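You operate a simulated robot arm through the tools that you are given. There is no shell and no other tool. Be economical: measure what you need, move in short steps, check, and stop when the job is done.

You run a simulated robot arm. Do the job below in one go: nothing can be reset, and whatever is moved stays where it is left.

TASK
Fill the red-band vial to about its line and push the grey stopper in.
Fine: stand it in the filler's well, swing the spout over, fill, swing it clear, then stopper it.

The check looks at the end state, three seconds after you hand in, the way a careful person would. Anything else that was tipped, shoved, dropped, spilled or broken makes it a failure. A push-on lid holds only when it is set on centred and level and pressed home; a screw cap is set on level and turned clockwise until tight.

THE ROBOT
A 7-joint arm with a two-finger parallel gripper, fixed in place. Base frame: the origin is at the foot of the arm, x ahead of it, y to its left, z up; the work surface is at about z = 0.5. Readings come in cm, rad, newtons and seconds.
With the tool pointing down near the work surface it reaches from about 22 to 58 cm from the base axis. Its first joint turns from -1.152 to 1.152 rad. Payload 2.5 kg.
The TCP is the grasp point between the finger pads, 2.3 cm short of the fingertips. In the tool frame z runs along the fingers and y along their closing line. Largest opening 9.4 cm; finger width 3.8, thickness 1; the body of the gripper, 5.4 by 9.6 cm, starts 3.9 cm behind the TCP.
Orientation is told as [roll, pitch, yaw] about the base's x, y, z axes, in that order, counted from this pose: with the fingers straight down and closing along the base's y, the tool's x points along the base's -x, its y along +y and its z along -z.

THE INTERFACE
- The arm moves only by the tool nudge_tool. Its argument "increments" is a list of rows, each a list of 7 numbers: the turn, a rotation vector about the base's x, y, z in units of 180 degrees (1.0 is 180 degrees), then the shift along the base's x, y, z in units of 500 mm (1.0 is 500 mm), then the gripper command, from -1 (fully open) to 1 (shut), values between in proportion. In form: [[wx, wy, wz, dx, dy, dz, jaw], ...]. A call has 1 to 12 rows; each row is the pose to reach, as a shift and turn from the pose commanded when the call began. A call with a number of a shift or a turn outside -1 to 1 is refused whole. Each row takes 0.2 s and may step no farther than 5 cm and 0.15 rad from the row before; otherwise, or with a gripper value out of range, the whole call is refused. Where a pose cannot be reached the arm comes as near as it can. A force on the tool above 70 N (or 10 N above the force at the start of the call, whichever is more), or a blocked arm, ends the call early, and 0.2 s more pass. Each finger travels about 10.8 cm/s and halts on what it meets, pressing with about 42 N; the grip force reading is that of the motor and also rises with nothing between the fingers. The clock runs only during rows and for 0.2 s after the last one: add rows that repeat a pose to give the fingers time. It gives the time, the measured TCP pose, the force on the tool (base axes), the opening and the grip force at its end, in the units of the frame above (readings bear some noise).
- Cameras (640 x 400 px; columns grow to the right, rows downward): "scene" is fixed at [12.74, -40.92, 55.23]; the picture's right is [0.77, -0.64, 0.00], its down [-0.31, -0.38, -0.87] and it looks along [0.56, 0.67, -0.49] (base axes); focal length 267 px, centre (320, 200). "wrist" rides on the gripper at [-3.9, 0, -4.4] in the tool frame; the picture's right is [0.00, -1.00, 0.00], its down [0.97, 0.00, -0.24] and it looks along [0.24, 0.00, 0.97] (tool axes); focal length 218 px, centre (320, 200). There is no depth. A picture from a camera that has moved, and an enlarged one, comes with that camera's place and axes in the base frame and with its lens.
- grab_frame(camera): a new picture of that camera. It takes no simulated time.
- enlarge(camera, box): a new picture of the part [left, top, right, bottom] of that camera's present view, enlarged. It takes no simulated time.
- hand_in(): hands the job in; it is judged then, once.

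Go step by step. Nothing tells you positions but the pictures and the camera data: compare them with the known pose of the tool, close in by small moves and look again before you grip or let go. The budget is 120 turns and 64 pictures, counting those below and the enlarged ones. Unless the task says otherwise, let go and move clear before handing in, and close with one line.

The tools are called after "Call:" by a JSON object that holds its "name" and its "arguments". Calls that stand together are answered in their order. nudge_tool: Moves the arm, as the interface text tells. Its arguments: {"type":"object","properties":{"increments":{"type":"array","items":{"type":"array","items":{"type":"number"}}}},"required":["increments"]} The other tools are called the same way: grab_frame (camera) takes a picture; enlarge (camera, box) takes an enlarged picture of a part of a camera's view; hand_in () hands the job in.

At the start:

```text
time_s: 0.0
tool_pos: [39.73, 10.04, 37.79]
tcp_rot: [0.0, 0.001, 0.0]
contact_force: [1.0, -0.2, 0.9]
width: 9.4
finger_force: 0.0
```

scene: 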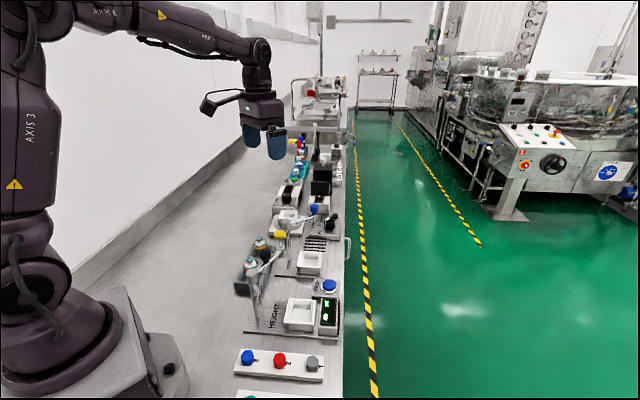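
wrist: 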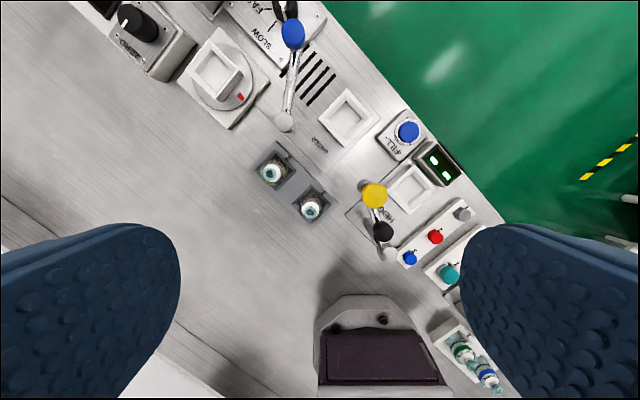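

I see a crowded bench with a block holding two vials, a filler station, and a row of stoppers. I'll look closer at these before moving.

Call:
{"name": "enlarge", "arguments": {"camera": "wrist", "box": [240, 80, 500, 280]}}

Call:
{"name": "enlarge", "arguments": {"camera": "scene", "box": [220, 180, 360, 400]}}

Call:
{"name": "enlarge", "arguments": {"camera": "wrist", "box": [60, 0, 320, 160]}}

```text
2.00 times, centred on (370, 180) of wrist
camera zoom: at [43.54, 10.07, 42.24], right [0.0, -1.0, 0.0], down [-0.97, 0.0, 0.24], along [-0.24, 0.0, -0.97], focal length 436 px, centre (220, 240)
```

zoom: 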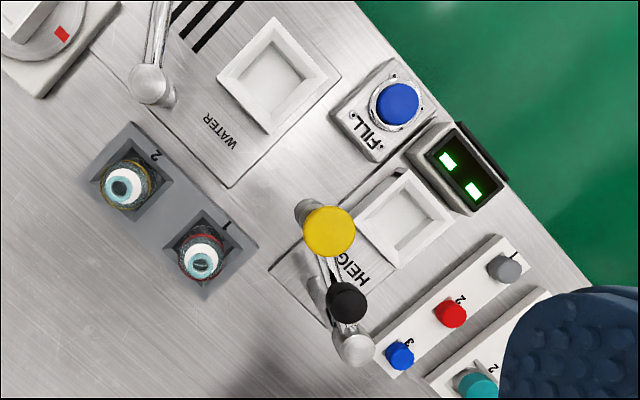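

```text
1.82 times, centred on (290, 290) of scene
camera zoom: at [12.74, -40.92, 55.23], right [0.77, -0.64, 0.0], down [-0.31, -0.38, -0.87], along [0.56, 0.67, -0.49], focal length 485 px, centre (374, 36)
```

zoom: 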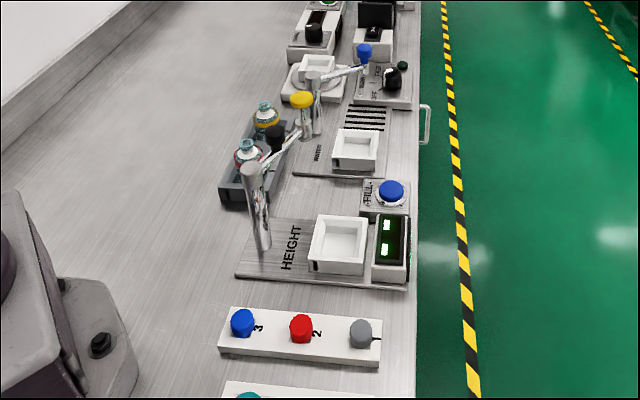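

```text
2.46 times, centred on (190, 80) of wrist
camera zoom: at [43.54, 10.07, 42.24], right [0.0, -1.0, 0.0], down [-0.97, 0.0, 0.24], along [-0.24, 0.0, -0.97], focal length 537 px, centre (640, 495)
```

zoom: 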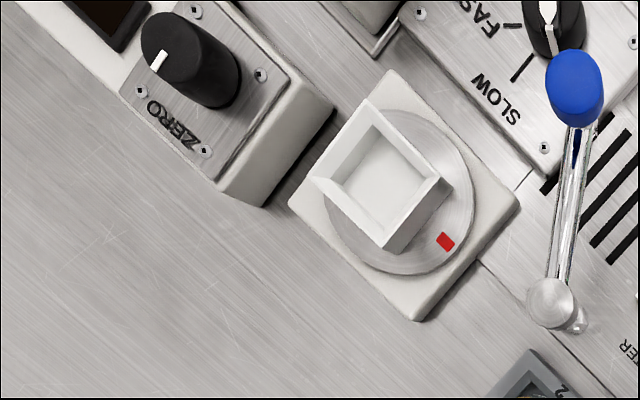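

Vial 1 (red band) is near (33, 11.7), with its top at about z = 7. I still need to work out which station is the filler, so I'll zoom in further.

Call:
{"name": "enlarge", "arguments": {"camera": "scene", "box": [230, 220, 350, 340]}}

Call:
{"name": "enlarge", "arguments": {"camera": "scene", "box": [260, 180, 350, 280]}}

Call:
{"name": "enlarge", "arguments": {"camera": "wrist", "box": [330, 100, 470, 270]}}

Call:
{"name": "enlarge", "arguments": {"camera": "scene", "box": [225, 220, 295, 300]}}

```text
3.33 times, centred on (290, 280) of scene
camera zoom: at [12.74, -40.92, 55.23], right [0.77, -0.64, 0.0], down [-0.31, -0.38, -0.87], along [0.56, 0.67, -0.49], focal length 890 px, centre (420, -67)
```

zoom: 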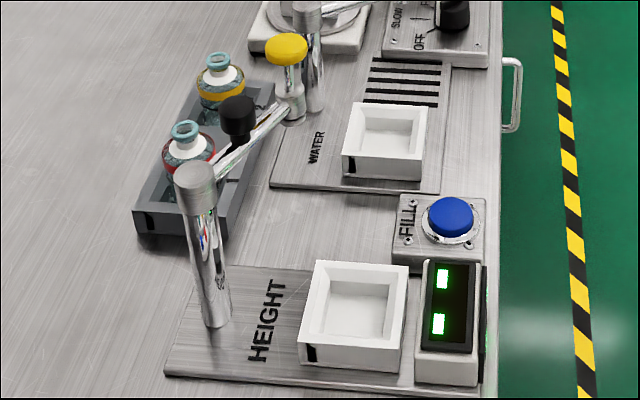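

```text
4.00 times, centred on (305, 230) of scene
camera zoom: at [12.74, -40.92, 55.23], right [0.77, -0.64, 0.0], down [-0.31, -0.38, -0.87], along [0.56, 0.67, -0.49], focal length 1068 px, centre (380, 80)
```

zoom: 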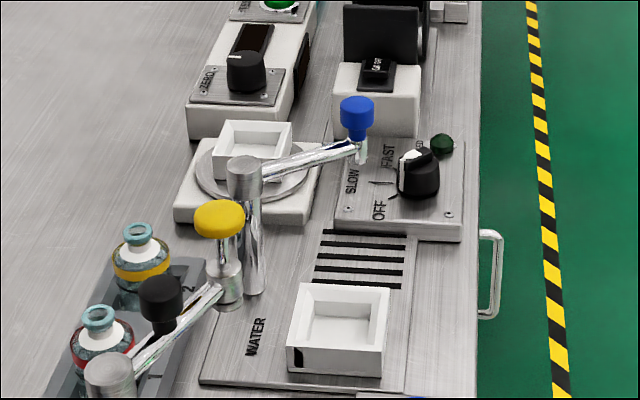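

```text
2.35 times, centred on (400, 185) of wrist
camera zoom: at [43.54, 10.07, 42.24], right [0.0, -1.0, 0.0], down [-0.97, 0.0, 0.24], along [-0.24, 0.0, -0.97], focal length 514 px, centre (132, 235)
```

zoom: 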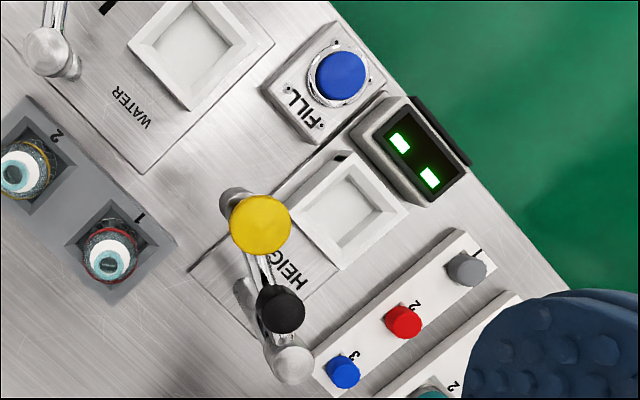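

```text
5.00 times, centred on (260, 260) of scene
camera zoom: at [12.74, -40.92, 55.23], right [0.77, -0.64, 0.0], down [-0.31, -0.38, -0.87], along [0.56, 0.67, -0.49], focal length 1335 px, centre (620, -100)
```

zoom: 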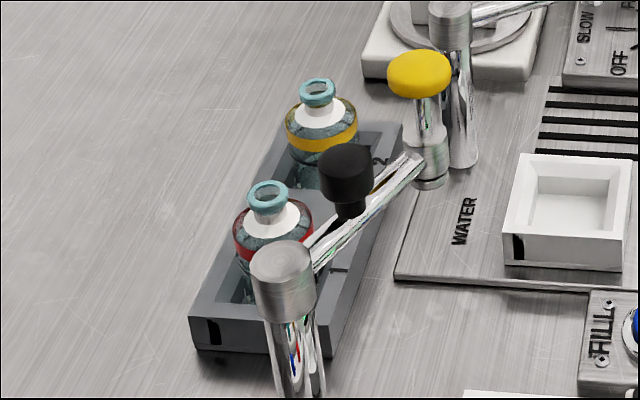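

HEIGHT looks like a press gauge (yellow plunger, black handle, display). WATER has a swinging spout with a blue handle, and there is an OFF/SLOW/FAST dial plus a FILL button. I'll move over for a closer look.

Call:
{"name": "nudge_tool", "arguments": {"increments": [[0, 0, 0, 0.05, -0.05, -0.02, -1], [0, 0, 0, 0.1, -0.1, -0.04, -1], [0, 0, 0, 0.14, -0.15, -0.07, -1], [0, 0, 0, 0.14, -0.15, -0.07, -1]]}}

Call:
{"name": "grab_frame", "arguments": {"camera": "wrist"}}

Call:
{"name": "enlarge", "arguments": {"camera": "wrist", "box": [130, 60, 380, 216]}}

```text
time_s: 1.0
tool_pos: [46.76, 2.56, 34.32]
tcp_rot: [0.001, 0.0, 0.0]
contact_force: [0.0, 0.1, -0.7]
width: 9.4
finger_force: 0.0
```

```text
54 pictures are left
camera wrist: at [50.54, 2.57, 38.8], right [0.0, -1.0, 0.0], down [-0.97, 0.0, 0.24], along [-0.24, 0.0, -0.97], focal length 218 px, centre (320, 200)
```

wrist: 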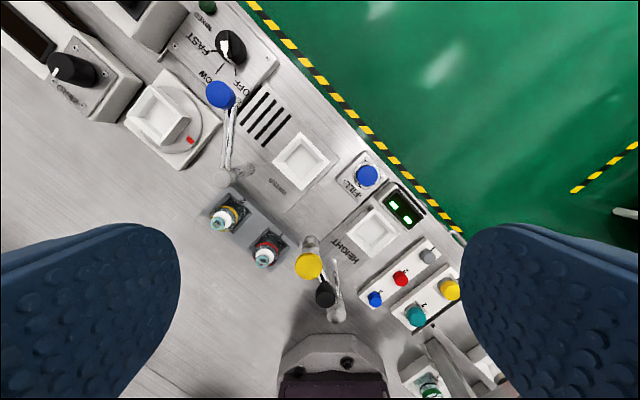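

```text
2.56 times, centred on (255, 138) of wrist
camera zoom: at [50.54, 2.57, 38.8], right [0.0, -1.0, 0.0], down [-0.97, 0.0, 0.24], along [-0.24, 0.0, -0.97], focal length 559 px, centre (486, 359)
```

zoom: 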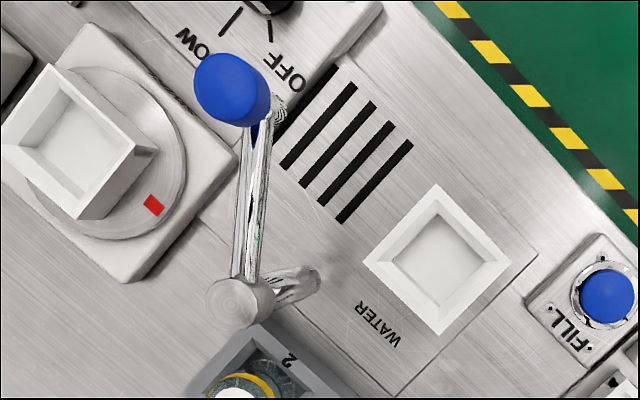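

So the FILL button drives the WATER spout; the dial with the MIXED lamp belongs to the turntable. The WATER post is at about (46.6, 15.3), its blue handle at (55.9, 13.4, 13), and its well at (48, 5.7). Next I'll look at the red vial from above with the tool turned 45°.

Call:
{"name": "nudge_tool", "arguments": {"increments": [[0, 0, 0.036, -0.04, 0.03, 0, -1], [0, 0, 0.072, -0.09, 0.065, 0, -1], [0, 0, 0.108, -0.14, 0.1, 0, -1], [0, 0, 0.144, -0.19, 0.135, -0.03, -1], [0, 0, 0.18, -0.23, 0.16, -0.08, -1], [0, 0, 0.216, -0.265, 0.187, -0.15, -1], [0, 0, 0.25, -0.265, 0.187, -0.22, -1], [0, 0, 0.25, -0.265, 0.187, -0.245, -1]]}}

Call:
{"name": "grab_frame", "arguments": {"camera": "wrist"}}

Call:
{"name": "enlarge", "arguments": {"camera": "scene", "box": [225, 225, 295, 300]}}

```text
time_s: 2.8
tool_pos: [33.6, 11.9, 21.78]
tcp_rot: [-0.001, 0.0, 0.788]
contact_force: [-0.4, 0.2, 0.7]
width: 9.4
finger_force: 0.0
```

```text
52 pictures are left
camera wrist: at [36.21, 14.79, 26.33], right [0.71, -0.71, 0.0], down [-0.68, -0.69, 0.24], along [-0.17, -0.17, -0.97], focal length 218 px, centre (320, 200)
```

wrist: 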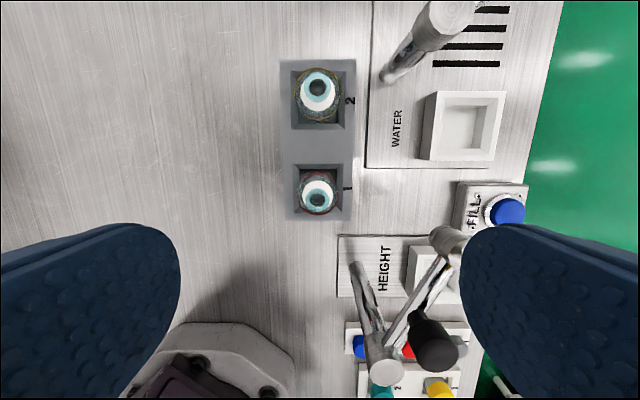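

```text
5.33 times, centred on (260, 262) of scene
camera zoom: at [12.74, -40.92, 55.23], right [0.77, -0.64, 0.0], down [-0.31, -0.38, -0.87], along [0.56, 0.67, -0.49], focal length 1424 px, centre (640, -133)
```

zoom: 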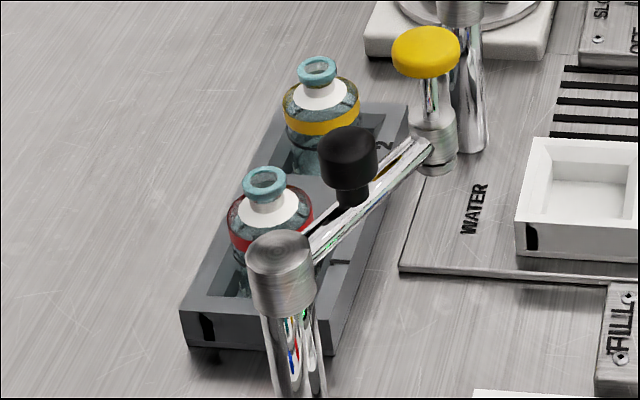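

Call:
{"name": "enlarge", "arguments": {"camera": "wrist", "box": [270, 50, 370, 230]}}

Call:
{"name": "enlarge", "arguments": {"camera": "scene", "box": [245, 248, 275, 276]}}

```text
2.22 times, centred on (320, 140) of wrist
camera zoom: at [36.21, 14.79, 26.33], right [0.71, -0.71, 0.0], down [-0.68, -0.69, 0.24], along [-0.17, -0.17, -0.97], focal length 485 px, centre (320, 333)
```

zoom: 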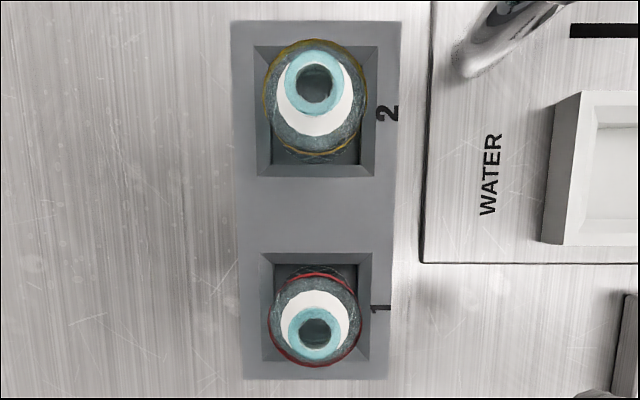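

```text
14.29 times, centred on (260, 262) of scene
camera zoom: at [12.74, -40.92, 55.23], right [0.77, -0.64, 0.0], down [-0.31, -0.38, -0.87], along [0.56, 0.67, -0.49], focal length 3814 px, centre (1177, -686)
```

zoom: 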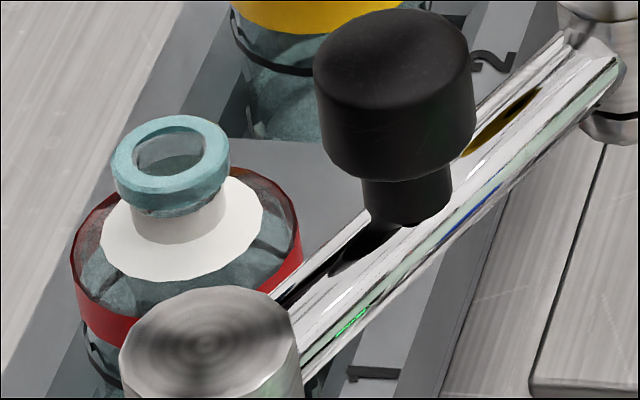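

The red vial's axis is at about (32.8, 11.65), with the lip at z ≈ 7.7 and a body about 4 cm across. There is a black fill line below the red band. I'll descend part-way with the jaws partly open and check.

Call:
{"name": "nudge_tool", "arguments": {"increments": [[0, 0, 0, -0.015, -0.005, -0.08, -0.45], [0, 0, 0, -0.015, -0.005, -0.16, -0.45], [0, 0, 0, -0.015, -0.005, -0.22, -0.45], [0, 0, 0, -0.015, -0.005, -0.25, -0.45], [0, 0, 0, -0.015, -0.005, -0.25, -0.45]]}}

Call:
{"name": "grab_frame", "arguments": {"camera": "wrist"}}

Call:
{"name": "enlarge", "arguments": {"camera": "scene", "box": [220, 215, 310, 305]}}

```text
time_s: 4.0
tool_pos: [32.92, 11.56, 9.43]
tcp_rot: [0.0, 0.0, 0.788]
contact_force: [1.0, 0.5, -0.3]
width: 6.79
finger_force: 0.1
```

```text
48 pictures are left
camera wrist: at [35.55, 14.35, 13.9], right [0.71, -0.71, 0.0], down [-0.69, -0.69, 0.24], along [-0.17, -0.17, -0.97], focal length 218 px, centre (320, 200)
```

wrist: 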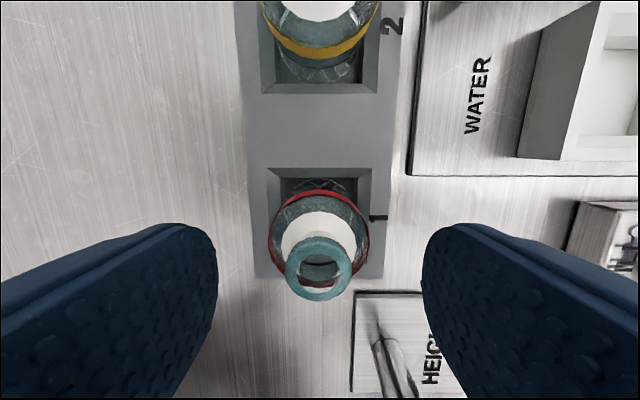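

```text
4.44 times, centred on (265, 260) of scene
camera zoom: at [12.74, -40.92, 55.23], right [0.77, -0.64, 0.0], down [-0.31, -0.38, -0.87], along [0.56, 0.67, -0.49], focal length 1186 px, centre (564, -67)
```

zoom: 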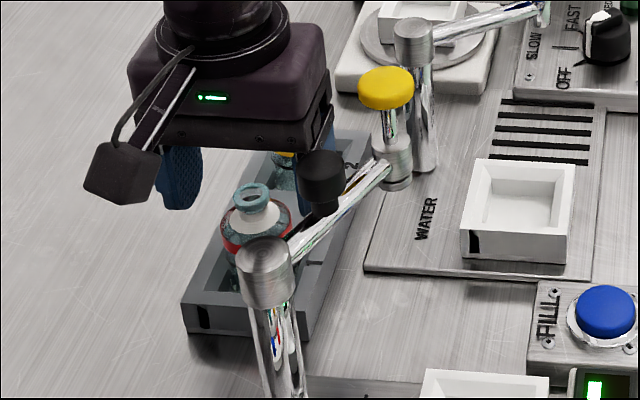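

The tool is centred over the vial and clear of the gauge. I'll go down to z ≈ 5.7 and close.

Call:
{"name": "nudge_tool", "arguments": {"increments": [[0, 0, 0, 0, 0.001, -0.035, -0.45], [0, 0, 0, 0, 0.001, -0.06, -0.45], [0, 0, 0, 0, 0.001, -0.075, -0.45], [0, 0, 0, 0, 0.001, -0.075, 0.0], [0, 0, 0, 0, 0.001, -0.075, 0.4], [0, 0, 0, 0, 0.001, -0.075, 0.4], [0, 0, 0, 0, 0.001, -0.075, 0.4]]}}

Call:
{"name": "grab_frame", "arguments": {"camera": "wrist"}}

```text
time_s: 5.6
tool_pos: [32.87, 11.54, 5.74]
tcp_rot: [0.0, 0.0, 0.785]
contact_force: [0.2, -0.5, 1.3]
width: 3.83
finger_force: 42.2
```

```text
46 pictures are left
camera wrist: at [35.51, 14.39, 10.21], right [0.71, -0.71, 0.0], down [-0.69, -0.69, 0.24], along [-0.17, -0.17, -0.97], focal length 218 px, centre (320, 200)
```

wrist: 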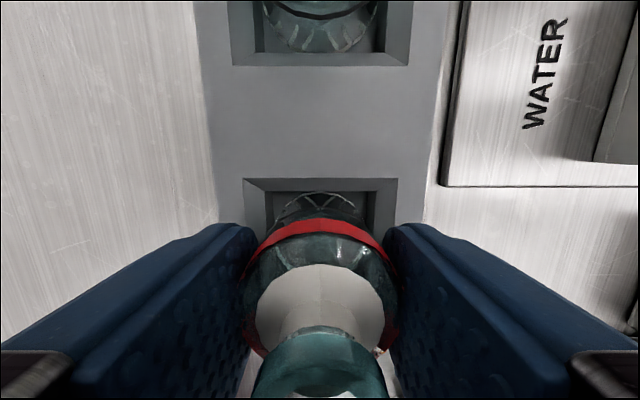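

The vial is gripped, so I'll lift it straight up well above the gauge and carry it near the WATER well.

Call:
{"name": "nudge_tool", "arguments": {"increments": [[0, 0, 0, 0, 0, 0.03, 0.4], [0, 0, 0, 0, 0, 0.1, 0.4], [0, 0, 0, 0, 0, 0.18, 0.4], [0, 0, 0, 0, 0, 0.26, 0.4], [0, 0, 0, 0, 0, 0.34, 0.4], [0, 0, 0, 0, 0, 0.39, 0.4], [0, 0, 0, 0.06, -0.045, 0.39, 0.4], [0, 0, 0, 0.125, -0.09, 0.39, 0.4], [0, 0, 0, 0.19, -0.135, 0.39, 0.4], [0, 0, 0, 0.25, -0.18, 0.39, 0.4], [0, 0, 0, 0.25, -0.18, 0.39, 0.4]]}}

Call:
{"name": "grab_frame", "arguments": {"camera": "wrist"}}

Call:
{"name": "enlarge", "arguments": {"camera": "scene", "box": [225, 140, 365, 290]}}

```text
time_s: 8.0
tool_pos: [45.17, 2.96, 25.23]
tcp_rot: [0.001, 0.001, 0.785]
contact_force: [0.3, 0.7, -0.1]
width: 3.83
finger_force: 42.5
```

```text
45 pictures are left
camera wrist: at [47.93, 5.59, 29.69], right [0.71, -0.71, 0.0], down [-0.69, -0.69, 0.24], along [-0.17, -0.17, -0.97], focal length 218 px, centre (320, 200)
```

wrist: 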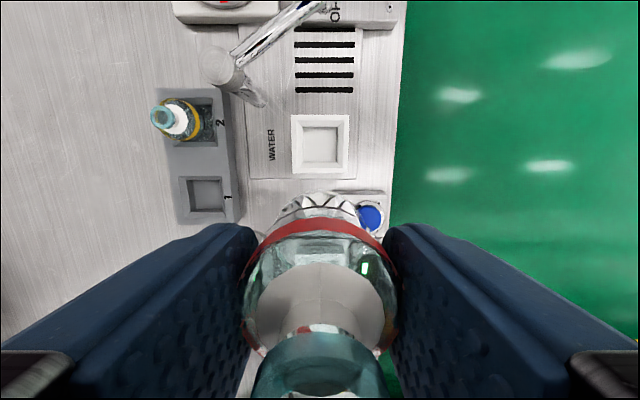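

```text
2.67 times, centred on (295, 215) of scene
camera zoom: at [12.74, -40.92, 55.23], right [0.77, -0.64, 0.0], down [-0.31, -0.38, -0.87], along [0.56, 0.67, -0.49], focal length 712 px, centre (387, 160)
```

zoom: 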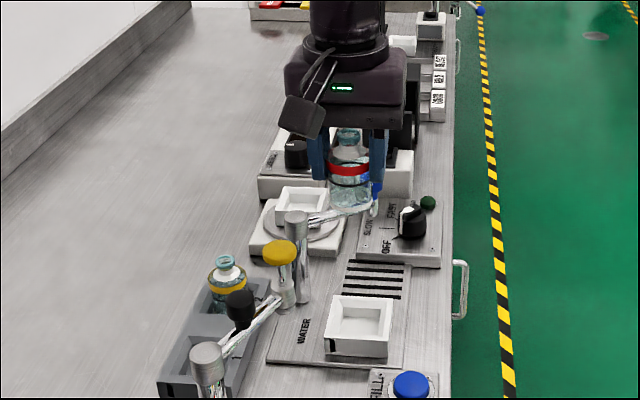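

The WATER well centre is at about (48.2, 5.7). I'll move over it, lower to just above the rim and check.

Call:
{"name": "nudge_tool", "arguments": {"increments": [[0, 0, 0, 0.03, 0.028, 0, 0.4], [0, 0, 0, 0.06, 0.057, -0.03, 0.4], [0, 0, 0, 0.06, 0.057, -0.1, 0.4], [0, 0, 0, 0.06, 0.057, -0.18, 0.4], [0, 0, 0, 0.06, 0.057, -0.26, 0.4], [0, 0, 0, 0.06, 0.057, -0.32, 0.4], [0, 0, 0, 0.06, 0.057, -0.32, 0.4]]}}

Call:
{"name": "enlarge", "arguments": {"camera": "scene", "box": [260, 180, 350, 280]}}

Call:
{"name": "grab_frame", "arguments": {"camera": "wrist"}}

```text
time_s: 9.6
tool_pos: [48.17, 5.59, 9.27]
tcp_rot: [0.002, -0.002, 0.786]
contact_force: [-0.5, 0.7, -0.9]
width: 3.86
finger_force: 42.2
```

```text
4.00 times, centred on (305, 230) of scene
camera zoom: at [12.74, -40.92, 55.23], right [0.77, -0.64, 0.0], down [-0.31, -0.38, -0.87], along [0.56, 0.67, -0.49], focal length 1068 px, centre (380, 80)
```

zoom: 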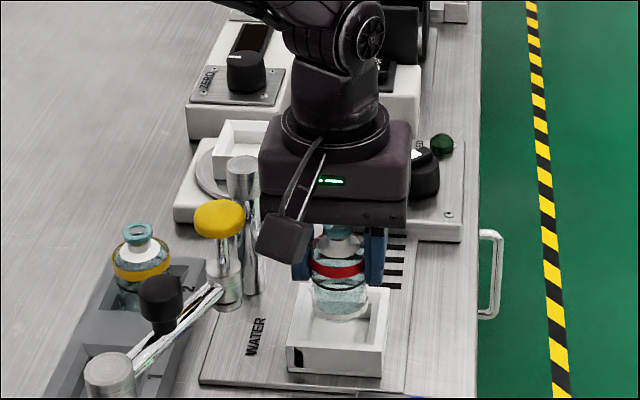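

```text
42 pictures are left
camera wrist: at [50.76, 8.31, 13.7], right [0.71, -0.71, 0.0], down [-0.69, -0.69, 0.24], along [-0.17, -0.17, -0.97], focal length 218 px, centre (320, 200)
```

wrist: 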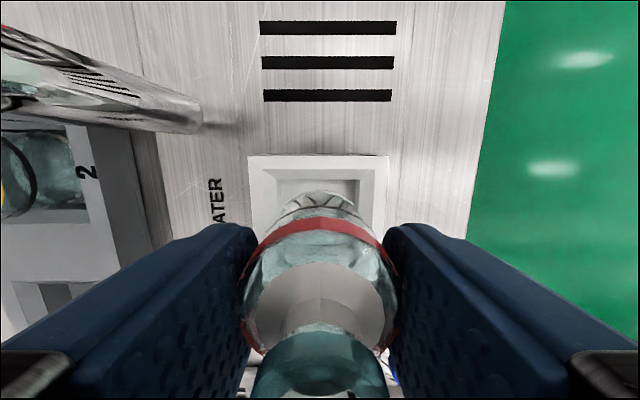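

The vial is centred over the well. I'll lower it gently until it makes contact.

Call:
{"name": "nudge_tool", "arguments": {"increments": [[0, 0, 0, 0, 0, -0.025, 0.4], [0, 0, 0, 0, 0, -0.045, 0.4], [0, 0, 0, 0, 0, -0.058, 0.4], [0, 0, 0, 0, 0, -0.064, 0.4], [0, 0, 0, 0, 0, -0.068, 0.4]]}}

Call:
{"name": "enlarge", "arguments": {"camera": "scene", "box": [290, 220, 340, 280]}}

```text
time_s: 10.8
tool_pos: [48.26, 5.64, 5.92]
tcp_rot: [-0.001, -0.005, 0.786]
contact_force: [-7.0, 2.9, 21.0]
width: 3.84
finger_force: 41.8
```

```text
6.67 times, centred on (315, 250) of scene
camera zoom: at [12.73, -40.92, 55.24], right [0.77, -0.64, 0.0], down [-0.31, -0.38, -0.87], along [0.56, 0.67, -0.49], focal length 1780 px, centre (353, -133)
```

zoom: 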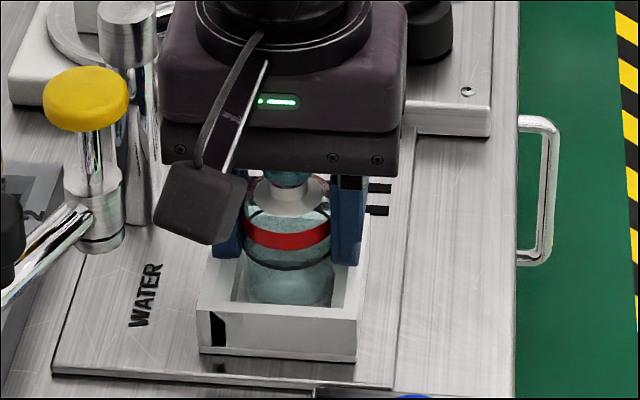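

I feel contact at 21 N with a sideways component toward −x, so the base may be touching a bevel. I'll lift slightly, shift a little and lower again.

Call:
{"name": "nudge_tool", "arguments": {"increments": [[0, 0, 0, 0, 0, 0.01, 0.4], [0, 0, 0, -0.005, 0.002, 0.01, 0.4], [0, 0, 0, -0.005, 0.002, 0.003, 0.4], [0, 0, 0, -0.005, 0.002, 0.0, 0.4], [0, 0, 0, -0.005, 0.002, 0.0, 0.4]]}}

```text
time_s: 12.0
tool_pos: [48.0, 5.55, 5.7]
tcp_rot: [-0.002, -0.002, 0.785]
contact_force: [0.8, 0.3, 4.4]
width: 3.84
finger_force: 41.9
```

That seated lower with little force. I'll go slightly further to find the floor.

Call:
{"name": "nudge_tool", "arguments": {"increments": [[0, 0, 0, 0, 0, -0.002, 0.4], [0, 0, 0, 0, 0, -0.004, 0.4], [0, 0, 0, 0, 0, -0.004, 0.4]]}}

```text
time_s: 12.8
tool_pos: [47.99, 5.63, 5.76]
tcp_rot: [0.002, -0.001, 0.787]
contact_force: [-0.7, 0.9, 4.9]
width: 3.83
finger_force: 42.1
```

Call:
{"name": "nudge_tool", "arguments": {"increments": [[0, 0, 0, 0, 0, -0.002, 0.4], [0, 0, 0, 0, 0, -0.004, 0.4], [0, 0, 0, 0, 0, -0.004, 0.4]]}}

Call:
{"name": "enlarge", "arguments": {"camera": "scene", "box": [295, 235, 330, 275]}}

```text
time_s: 13.6
tool_pos: [47.89, 5.69, 5.45]
tcp_rot: [0.002, 0.0, 0.786]
contact_force: [0.6, -0.5, 3.3]
width: 3.83
finger_force: 41.8
```

```text
10.00 times, centred on (312, 255) of scene
camera zoom: at [12.73, -40.92, 55.23], right [0.77, -0.64, 0.0], down [-0.31, -0.38, -0.87], along [0.56, 0.67, -0.49], focal length 2669 px, centre (395, -350)
```

zoom: 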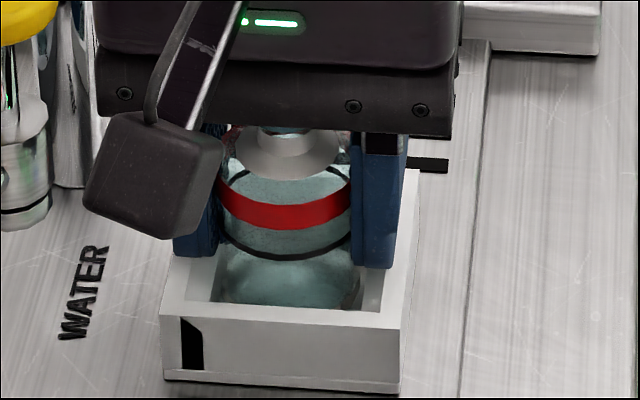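

Call:
{"name": "nudge_tool", "arguments": {"increments": [[0, 0, 0, 0, 0, -0.002, 0.4], [0, 0, 0, 0, 0, -0.004, 0.4], [0, 0, 0, 0, 0, -0.004, 0.4]]}}

```text
time_s: 14.4
tool_pos: [47.87, 5.64, 5.44]
tcp_rot: [0.001, 0.002, 0.785]
contact_force: [-21.6, -5.1, 37.2]
width: 3.83
finger_force: 41.6
```

There's a strong push back from the +x+y side, so I'm off-centre that way. I'll lift a little and look.

Call:
{"name": "nudge_tool", "arguments": {"increments": [[0, 0, 0, 0, 0, 0.006, 0.4], [0, 0, 0, 0, 0, 0.012, 0.4], [0, 0, 0, 0, 0, 0.012, 0.4]]}}

Call:
{"name": "enlarge", "arguments": {"camera": "wrist", "box": [220, 120, 420, 270]}}

```text
time_s: 15.2
tool_pos: [47.9, 5.78, 5.8]
tcp_rot: [0.001, 0.0, 0.788]
contact_force: [0.5, 0.2, 0.3]
width: 3.83
finger_force: 41.7
```

```text
2.67 times, centred on (320, 195) of wrist
camera zoom: at [50.61, 8.47, 10.34], right [0.71, -0.71, 0.0], down [-0.69, -0.69, 0.24], along [-0.17, -0.17, -0.97], focal length 582 px, centre (320, 213)
```

zoom: 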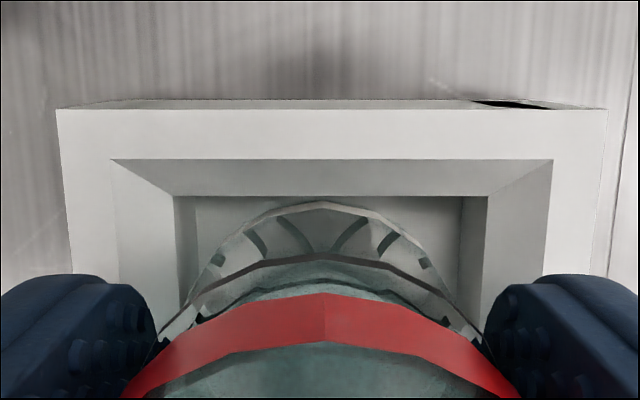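

I see the vial's base is at the back wall and slightly left of centre. I'll shift −y by about 0.25 cm and lower again.

Call:
{"name": "nudge_tool", "arguments": {"increments": [[0, 0, 0, -0.001, -0.005, 0, 0.4], [0, 0, 0, -0.001, -0.005, -0.006, 0.4], [0, 0, 0, -0.001, -0.005, -0.012, 0.4], [0, 0, 0, -0.001, -0.005, -0.012, 0.4]]}}

Call:
{"name": "enlarge", "arguments": {"camera": "wrist", "box": [220, 120, 420, 270]}}

```text
time_s: 16.2
tool_pos: [47.97, 5.44, 5.39]
tcp_rot: [-0.003, -0.004, 0.786]
contact_force: [1.4, 4.2, 13.3]
width: 3.83
finger_force: 42.5
```

```text
2.67 times, centred on (320, 195) of wrist
camera zoom: at [50.61, 8.23, 9.9], right [0.71, -0.71, 0.0], down [-0.69, -0.69, 0.24], along [-0.17, -0.17, -0.97], focal length 582 px, centre (320, 213)
```

zoom: 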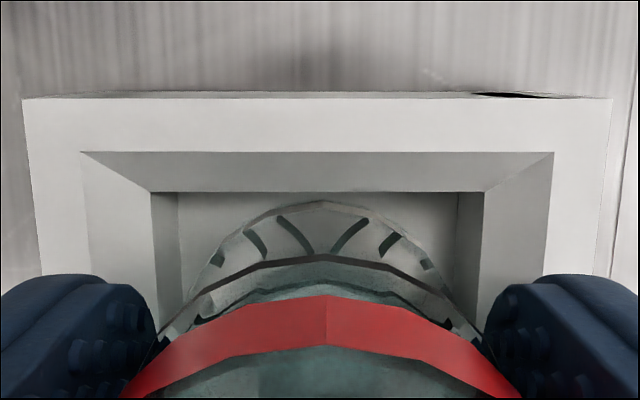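

Call:
{"name": "nudge_tool", "arguments": {"increments": [[0, 0, 0, 0, -0.001, 0.002, 0.4], [0, 0, 0, 0, -0.001, -0.001, 0.4], [0, 0, 0, 0, -0.001, -0.003, 0.4], [0, 0, 0, 0, -0.001, -0.003, 0.4]]}}

```text
time_s: 17.2
tool_pos: [48.03, 5.45, 5.5]
tcp_rot: [0.0, -0.001, 0.788]
contact_force: [-23.1, 11.3, 51.2]
width: 3.81
finger_force: 41.8
```

The fingertips are probably meeting the well's rim now. I'll back off about 0.2 cm, open just slightly so the vial rests on the floor, and look.

Call:
{"name": "nudge_tool", "arguments": {"increments": [[0, 0, 0, 0, 0.001, 0.006, 0.4], [0, 0, 0, 0, 0.001, 0.006, 0.4], [0, 0, 0, 0, 0.001, 0.006, 0.1], [0, 0, 0, 0, 0.001, 0.006, 0.1]]}}

Call:
{"name": "enlarge", "arguments": {"camera": "wrist", "box": [220, 120, 420, 270]}}

```text
time_s: 18.2
tool_pos: [47.91, 5.24, 5.44]
tcp_rot: [-0.002, 0.0, 0.785]
contact_force: [7.4, 5.2, 9.0]
width: 4.14
finger_force: 0.1
```

```text
2.67 times, centred on (320, 195) of wrist
camera zoom: at [50.61, 7.96, 9.9], right [0.71, -0.71, 0.0], down [-0.69, -0.69, 0.24], along [-0.17, -0.17, -0.97], focal length 582 px, centre (320, 213)
```

zoom: 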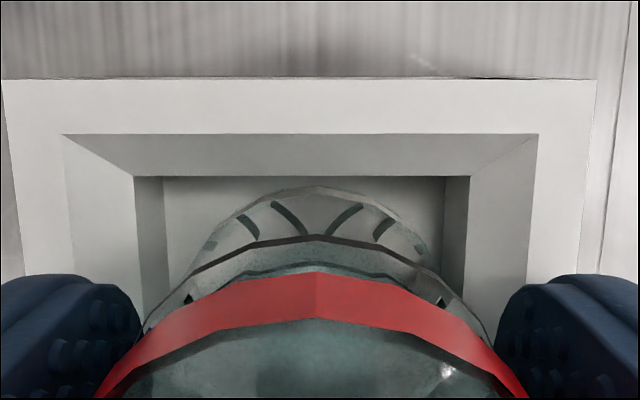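

The vial is free and standing in the well. I'll rise straight up a little, open wider, and look again.

Call:
{"name": "nudge_tool", "arguments": {"increments": [[0, 0, 0, -0.001, 0.001, 0.006, 0.1], [0, 0, 0, -0.001, 0.001, 0.02, 0.05], [0, 0, 0, -0.001, 0.001, 0.04, -0.2], [0, 0, 0, -0.001, 0.001, 0.08, -0.3], [0, 0, 0, -0.001, 0.001, 0.16, -0.3], [0, 0, 0, -0.001, 0.001, 0.24, -0.3], [0, 0, 0, -0.001, 0.001, 0.24, -0.3]]}}

Call:
{"name": "grab_frame", "arguments": {"camera": "wrist"}}

Call:
{"name": "enlarge", "arguments": {"camera": "scene", "box": [295, 225, 345, 275]}}

```text
time_s: 19.8
tool_pos: [47.91, 5.49, 17.35]
tcp_rot: [0.0, -0.001, 0.787]
contact_force: [-0.1, -0.6, 0.3]
width: 6.11
finger_force: 0.2
```

```text
36 pictures are left
camera wrist: at [50.66, 8.16, 21.92], right [0.71, -0.71, 0.0], down [-0.69, -0.69, 0.24], along [-0.17, -0.17, -0.97], focal length 218 px, centre (320, 200)
```

wrist: 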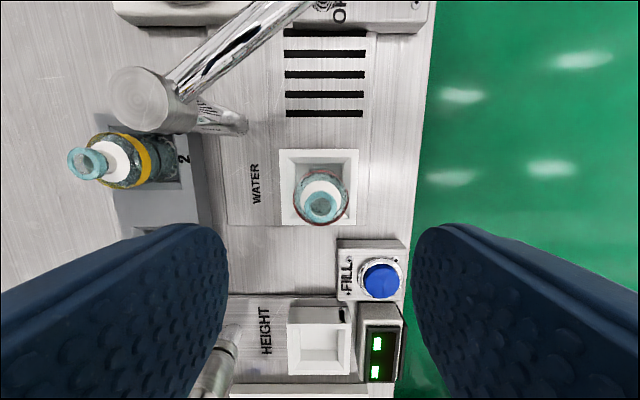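

```text
8.00 times, centred on (320, 250) of scene
camera zoom: at [12.74, -40.92, 55.23], right [0.77, -0.64, 0.0], down [-0.31, -0.38, -0.87], along [0.56, 0.67, -0.49], focal length 2136 px, centre (320, -200)
```

zoom: 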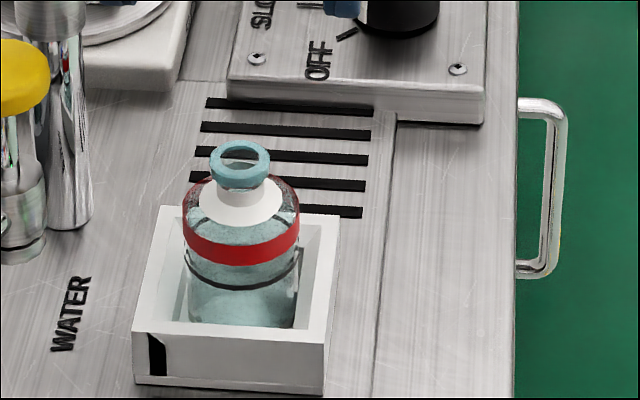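

The vial stands upright in the well, with its lip at about (48.1, 5.4). Next I'll turn the tool to yaw 0 and look at the spout's blue handle.

Call:
{"name": "nudge_tool", "arguments": {"increments": [[0, 0, -0.03, 0, 0, 0.06, -0.3], [0, 0, -0.07, 0.01, 0.02, 0.12, -0.3], [0, 0, -0.11, 0.03, 0.05, 0.133, -0.3], [0, 0, -0.15, 0.05, 0.08, 0.133, -0.3], [0, 0, -0.19, 0.07, 0.11, 0.133, -0.3], [0, 0, -0.23, 0.082, 0.13, 0.133, -0.3], [0, 0, -0.25, 0.082, 0.13, 0.133, -0.3], [0, 0, -0.25, 0.082, 0.13, 0.133, -0.3]]}}

Call:
{"name": "grab_frame", "arguments": {"camera": "wrist"}}

Call:
{"name": "enlarge", "arguments": {"camera": "scene", "box": [285, 185, 345, 245]}}

```text
time_s: 21.6
tool_pos: [51.93, 12.01, 24.09]
tcp_rot: [0.0, -0.001, -0.001]
contact_force: [-0.7, -0.1, -0.1]
width: 6.12
finger_force: 0.0
```

```text
34 pictures are left
camera wrist: at [55.78, 11.93, 28.5], right [0.0, -1.0, 0.0], down [-0.97, 0.0, 0.24], along [-0.24, 0.0, -0.97], focal length 218 px, centre (320, 200)
```

wrist: 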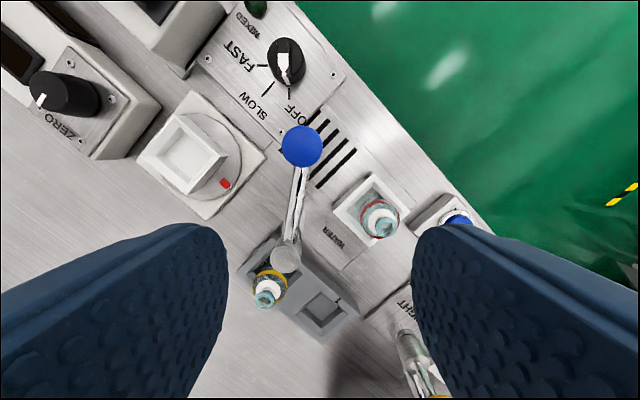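

```text
6.67 times, centred on (315, 215) of scene
camera zoom: at [12.74, -40.92, 55.23], right [0.77, -0.64, 0.0], down [-0.31, -0.38, -0.87], along [0.56, 0.67, -0.49], focal length 1780 px, centre (353, 100)
```

zoom: 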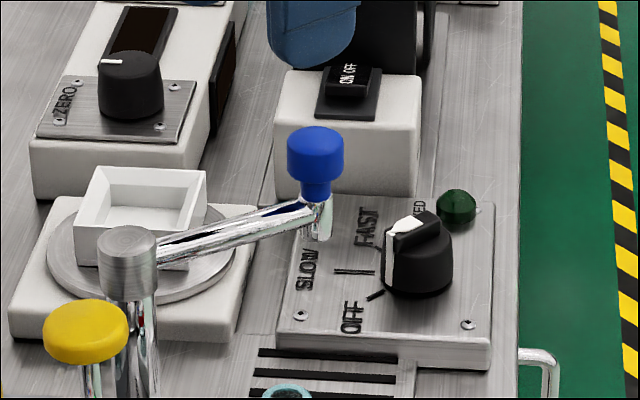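

The knob centre is at about (55.7, 13.15, 13.6) and 2.5 cm wide, on a swing radius of about 9.6 cm around the post at (46.3, 15.0). I'll go down around it with the fingers straddling.

Call:
{"name": "nudge_tool", "arguments": {"increments": [[0, 0, 0, 0.04, 0.012, -0.03, -0.3], [0, 0, 0, 0.076, 0.023, -0.06, -0.3], [0, 0, 0, 0.076, 0.023, -0.12, -0.3], [0, 0, 0, 0.076, 0.023, -0.17, -0.3], [0, 0, 0, 0.076, 0.023, -0.21, -0.3], [0, 0, 0, 0.076, 0.023, -0.21, -0.3]]}}

Call:
{"name": "grab_frame", "arguments": {"camera": "wrist"}}

Call:
{"name": "enlarge", "arguments": {"camera": "scene", "box": [285, 175, 345, 235]}}

```text
time_s: 23.0
tool_pos: [55.78, 13.15, 13.6]
tcp_rot: [0.0, -0.001, 0.002]
contact_force: [-0.4, -0.4, -0.1]
width: 6.11
finger_force: 0.0
```

```text
32 pictures are left
camera wrist: at [59.51, 13.09, 18.13], right [0.0, -1.0, 0.0], down [-0.97, 0.0, 0.24], along [-0.24, 0.0, -0.97], focal length 218 px, centre (320, 200)
```

wrist: 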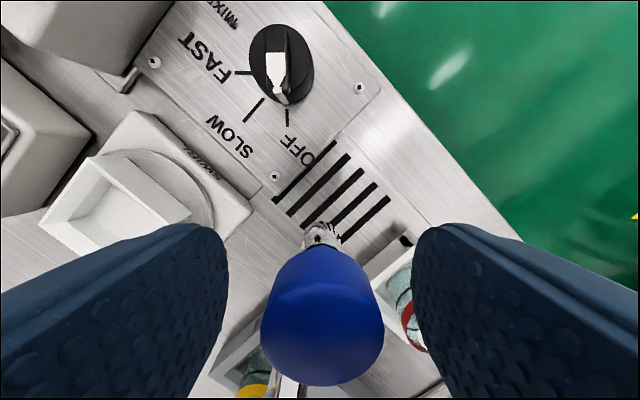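

```text
6.67 times, centred on (315, 205) of scene
camera zoom: at [12.74, -40.92, 55.23], right [0.77, -0.64, 0.0], down [-0.31, -0.38, -0.87], along [0.56, 0.67, -0.49], focal length 1780 px, centre (353, 167)
```

zoom: 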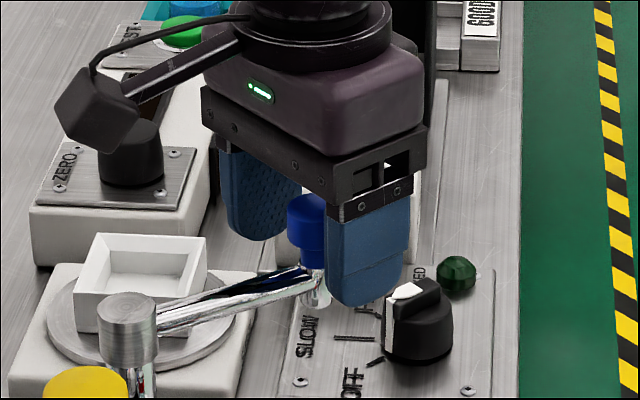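

It's centred on the knob. I'll close to measure its size before swinging.

Call:
{"name": "nudge_tool", "arguments": {"increments": [[0, 0, 0, 0, 0, 0, 0.2], [0, 0, 0, 0, 0, 0, 0.6], [0, 0, 0, 0, 0, 0, 0.6], [0, 0, 0, 0, 0, 0, 0.6]]}}

```text
time_s: 24.0
tool_pos: [55.62, 13.23, 13.62]
tcp_rot: [0.0, -0.002, 0.002]
contact_force: [1.3, -3.6, -0.6]
width: 2.54
finger_force: 45.1
```

The knob is 2.54 cm wide. I'll cage it with a little slack and swing it 40° along the arc, with the yaw following.

Call:
{"name": "nudge_tool", "arguments": {"increments": [[0, 0, 0, 0, 0, 0, 0.41], [0, 0, -0.022, -0.0032, -0.0129, 0, 0.41], [0, 0, -0.0444, -0.007, -0.0256, 0, 0.41], [0, 0, -0.0888, -0.0174, -0.0502, 0, 0.41], [0, 0, -0.133, -0.0312, -0.0732, 0, 0.41], [0, 0, -0.177, -0.0482, -0.094, 0, 0.41], [0, 0, -0.221, -0.0676, -0.1122, 0, 0.41], [0, 0, -0.221, -0.0676, -0.1122, 0, 0.41]]}}

Call:
{"name": "grab_frame", "arguments": {"camera": "wrist"}}

```text
time_s: 25.8
tool_pos: [52.36, 7.52, 13.42]
tcp_rot: [0.001, 0.0, -0.696]
contact_force: [-0.6, -0.4, -0.5]
width: 2.78
finger_force: 0.0
```

```text
30 pictures are left
camera wrist: at [55.35, 4.98, 17.95], right [-0.64, -0.77, 0.0], down [-0.75, 0.62, 0.24], along [-0.18, 0.15, -0.97], focal length 218 px, centre (320, 200)
```

wrist: 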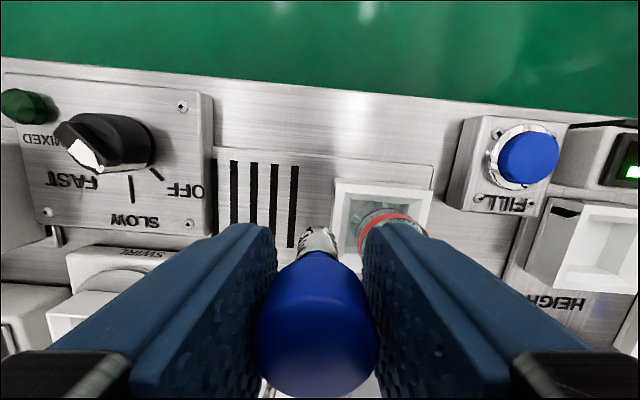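

The spout follows well. I'll continue to about −75° and check the alignment.

Call:
{"name": "nudge_tool", "arguments": {"increments": [[0, 0, -0.0444, -0.022, -0.0152, 0, 0.41], [0, 0, -0.0888, -0.0458, -0.0272, 0, 0.41], [0, 0, -0.133, -0.0712, -0.036, 0, 0.41], [0, 0, -0.133, -0.0712, -0.036, 0, 0.41]]}}

Call:
{"name": "enlarge", "arguments": {"camera": "scene", "box": [290, 210, 340, 270]}}

Call:
{"name": "grab_frame", "arguments": {"camera": "wrist"}}

```text
time_s: 26.8
tool_pos: [48.79, 5.74, 13.57]
tcp_rot: [0.0, 0.002, -1.114]
contact_force: [-0.5, 0.5, -0.3]
width: 2.77
finger_force: 0.1
```

```text
6.67 times, centred on (315, 240) of scene
camera zoom: at [12.74, -40.92, 55.23], right [0.77, -0.64, 0.0], down [-0.31, -0.38, -0.87], along [0.56, 0.67, -0.49], focal length 1780 px, centre (353, -67)
```

zoom: 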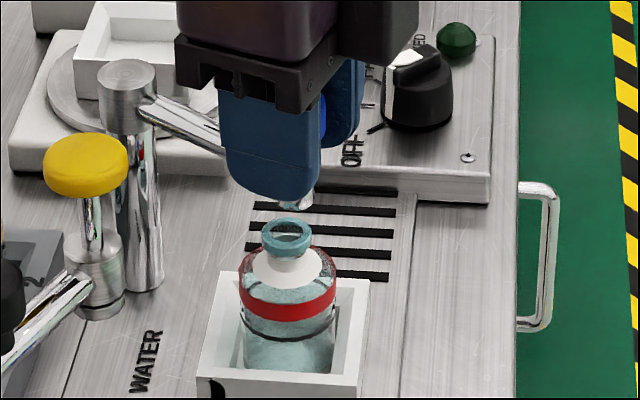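

```text
28 pictures are left
camera wrist: at [50.45, 2.24, 18.04], right [-0.9, -0.44, 0.0], down [-0.43, 0.87, 0.24], along [-0.11, 0.22, -0.97], focal length 218 px, centre (320, 200)
```

wrist: 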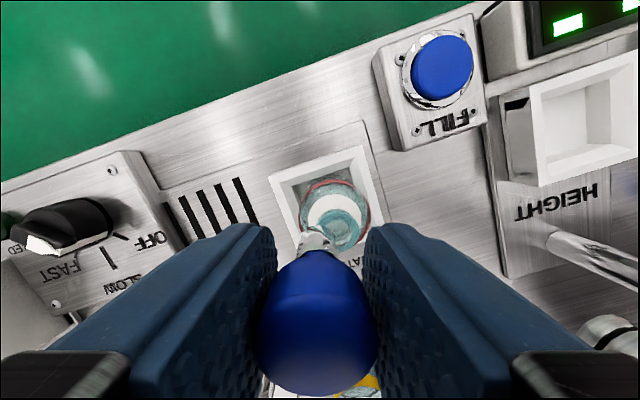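

Call:
{"name": "enlarge", "arguments": {"camera": "wrist", "box": [260, 150, 400, 260]}}

```text
3.64 times, centred on (330, 205) of wrist
camera zoom: at [50.45, 2.24, 18.04], right [-0.9, -0.44, 0.0], down [-0.43, 0.87, 0.24], along [-0.11, 0.22, -0.97], focal length 794 px, centre (284, 182)
```

zoom: 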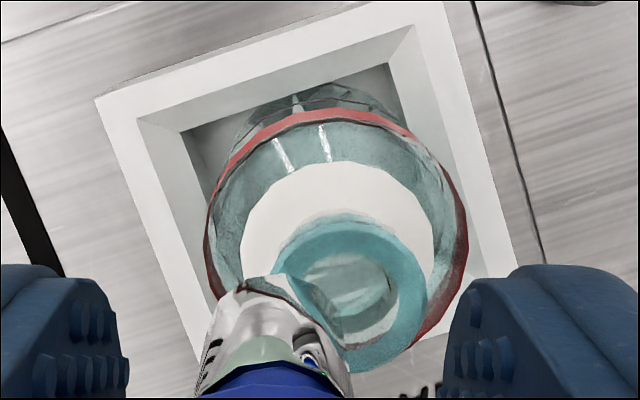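

The vial's lip is about 1 cm further along the arc than the nozzle. I'll move 5.5° more and check.

Call:
{"name": "nudge_tool", "arguments": {"increments": [[0, 0, -0.015, -0.009, -0.002, 0, 0.41], [0, 0, -0.03, -0.0176, -0.0038, 0, 0.41], [0, 0, -0.03, -0.0176, -0.0038, 0, 0.41]]}}

Call:
{"name": "enlarge", "arguments": {"camera": "wrist", "box": [260, 150, 400, 260]}}

Call:
{"name": "enlarge", "arguments": {"camera": "scene", "box": [295, 220, 335, 270]}}

```text
time_s: 27.6
tool_pos: [48.0, 5.66, 13.7]
tcp_rot: [0.001, 0.0, -1.205]
contact_force: [4.4, 0.7, -0.5]
width: 2.93
finger_force: 2.1
```

```text
3.64 times, centred on (330, 205) of wrist
camera zoom: at [49.23, 1.92, 18.12], right [-0.93, -0.36, 0.0], down [-0.35, 0.91, 0.24], along [-0.08, 0.22, -0.97], focal length 794 px, centre (284, 182)
```

zoom: 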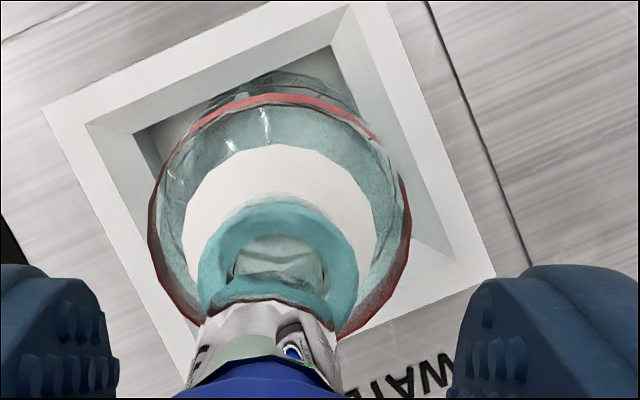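

```text
8.00 times, centred on (315, 245) of scene
camera zoom: at [12.74, -40.92, 55.23], right [0.77, -0.64, 0.0], down [-0.31, -0.38, -0.87], along [0.56, 0.67, -0.49], focal length 2136 px, centre (360, -160)
```

zoom: 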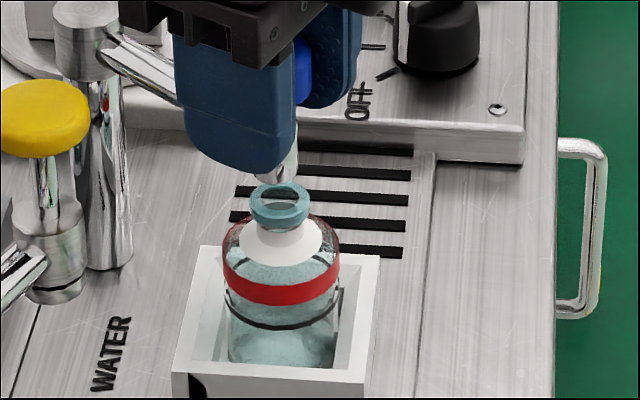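

The spout met its stop right over the vial mouth. I'll open, lift, close the fingers and move above the FILL button at about (46.0, −4.8).

Call:
{"name": "nudge_tool", "arguments": {"increments": [[0, 0, 0, 0, 0, 0, 0.1], [0, 0, 0, 0, 0, 0, -0.05], [0, 0, 0, 0, 0, 0.03, -0.1], [0, 0, 0, 0, 0, 0.1, -0.1], [0, 0, 0, 0, 0, 0.17, 0.2], [0, 0, 0, -0.02, -0.09, 0.17, 0.6], [0, 0, 0, -0.04, -0.16, 0.17, 1], [0, 0, 0, -0.04, -0.21, 0.15, 1], [0, 0, 0, -0.04, -0.21, 0.07, 1], [0, 0, 0, -0.04, -0.21, 0.0, 1], [0, 0, 0, -0.04, -0.21, -0.08, 1], [0, 0, 0, -0.04, -0.21, -0.08, 1]]}}

Call:
{"name": "grab_frame", "arguments": {"camera": "wrist"}}

Call:
{"name": "enlarge", "arguments": {"camera": "scene", "box": [275, 215, 355, 305]}}

```text
time_s: 30.2
tool_pos: [45.84, -4.94, 9.54]
tcp_rot: [0.001, -0.001, -1.206]
contact_force: [-1.0, 0.6, -0.8]
width: 0.0
finger_force: 42.5
```

```text
24 pictures are left
camera wrist: at [47.09, -8.52, 14.08], right [-0.93, -0.36, 0.0], down [-0.35, 0.91, 0.24], along [-0.09, 0.22, -0.97], focal length 218 px, centre (320, 200)
```

wrist: 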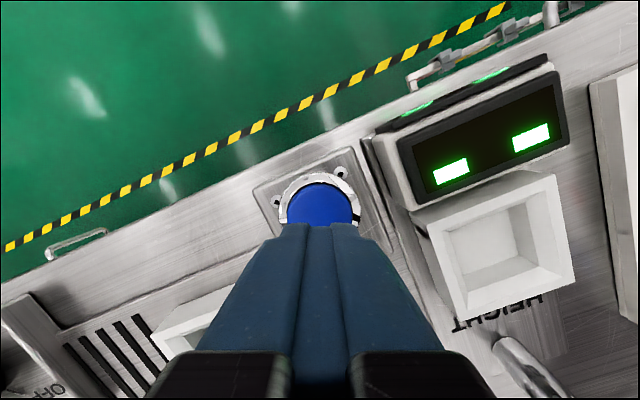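

```text
4.44 times, centred on (315, 260) of scene
camera zoom: at [12.74, -40.92, 55.23], right [0.77, -0.64, 0.0], down [-0.31, -0.38, -0.87], along [0.56, 0.67, -0.49], focal length 1186 px, centre (342, -67)
```

zoom: 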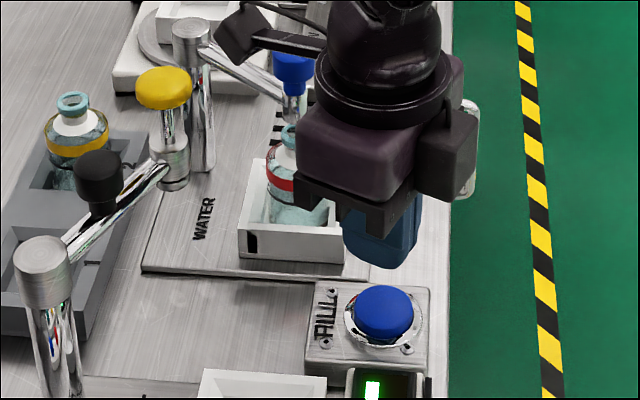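

I'm above the button, whose centre is nearer (45.65, −5.4). I'll make a short test press and then release.

Call:
{"name": "nudge_tool", "arguments": {"increments": [[0, 0, 0, -0.004, -0.009, -0.03, 1], [0, 0, 0, -0.004, -0.009, -0.06, 1], [0, 0, 0, -0.004, -0.009, -0.07, 1], [0, 0, 0, -0.004, -0.009, -0.074, 1]]}}

Call:
{"name": "enlarge", "arguments": {"camera": "scene", "box": [290, 225, 350, 295]}}

```text
time_s: 31.2
tool_pos: [45.77, -5.48, 5.95]
tcp_rot: [0.0, -0.001, -1.206]
contact_force: [0.4, -0.3, 0.7]
width: 0.0
finger_force: 42.2
```

```text
5.71 times, centred on (320, 260) of scene
camera zoom: at [12.74, -40.92, 55.23], right [0.77, -0.64, 0.0], down [-0.31, -0.38, -0.87], along [0.56, 0.67, -0.49], focal length 1525 px, centre (320, -143)
```

zoom: 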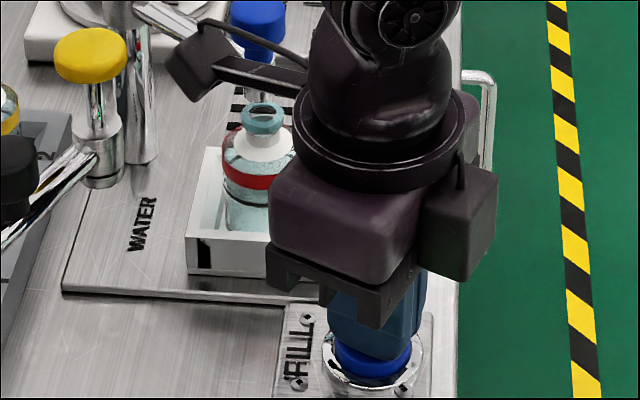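

I'm just above the button top and the vial is still visible. I'll do the short press, with release in the same call.

Call:
{"name": "nudge_tool", "arguments": {"increments": [[0, 0, 0, 0, 0, -0.005, 1], [0, 0, 0, 0, 0, -0.01, 1], [0, 0, 0, 0, 0, -0.013, 1], [0, 0, 0, 0, 0, 0.0, 1]]}}

Call:
{"name": "enlarge", "arguments": {"camera": "scene", "box": [300, 225, 330, 270]}}

```text
time_s: 32.2
tool_pos: [45.72, -5.29, 5.74]
tcp_rot: [0.0, 0.0, -1.207]
contact_force: [-0.5, -0.3, 0.0]
width: 0.0
finger_force: 41.9
```

```text
8.89 times, centred on (315, 248) of scene
camera zoom: at [12.74, -40.92, 55.23], right [0.77, -0.64, 0.0], down [-0.31, -0.38, -0.87], along [0.56, 0.67, -0.49], focal length 2373 px, centre (364, -222)
```

zoom: 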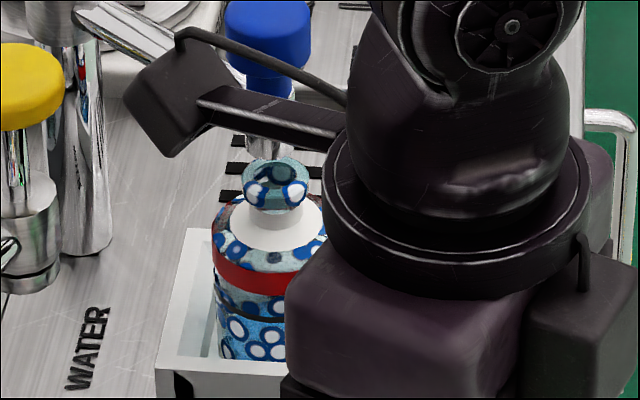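

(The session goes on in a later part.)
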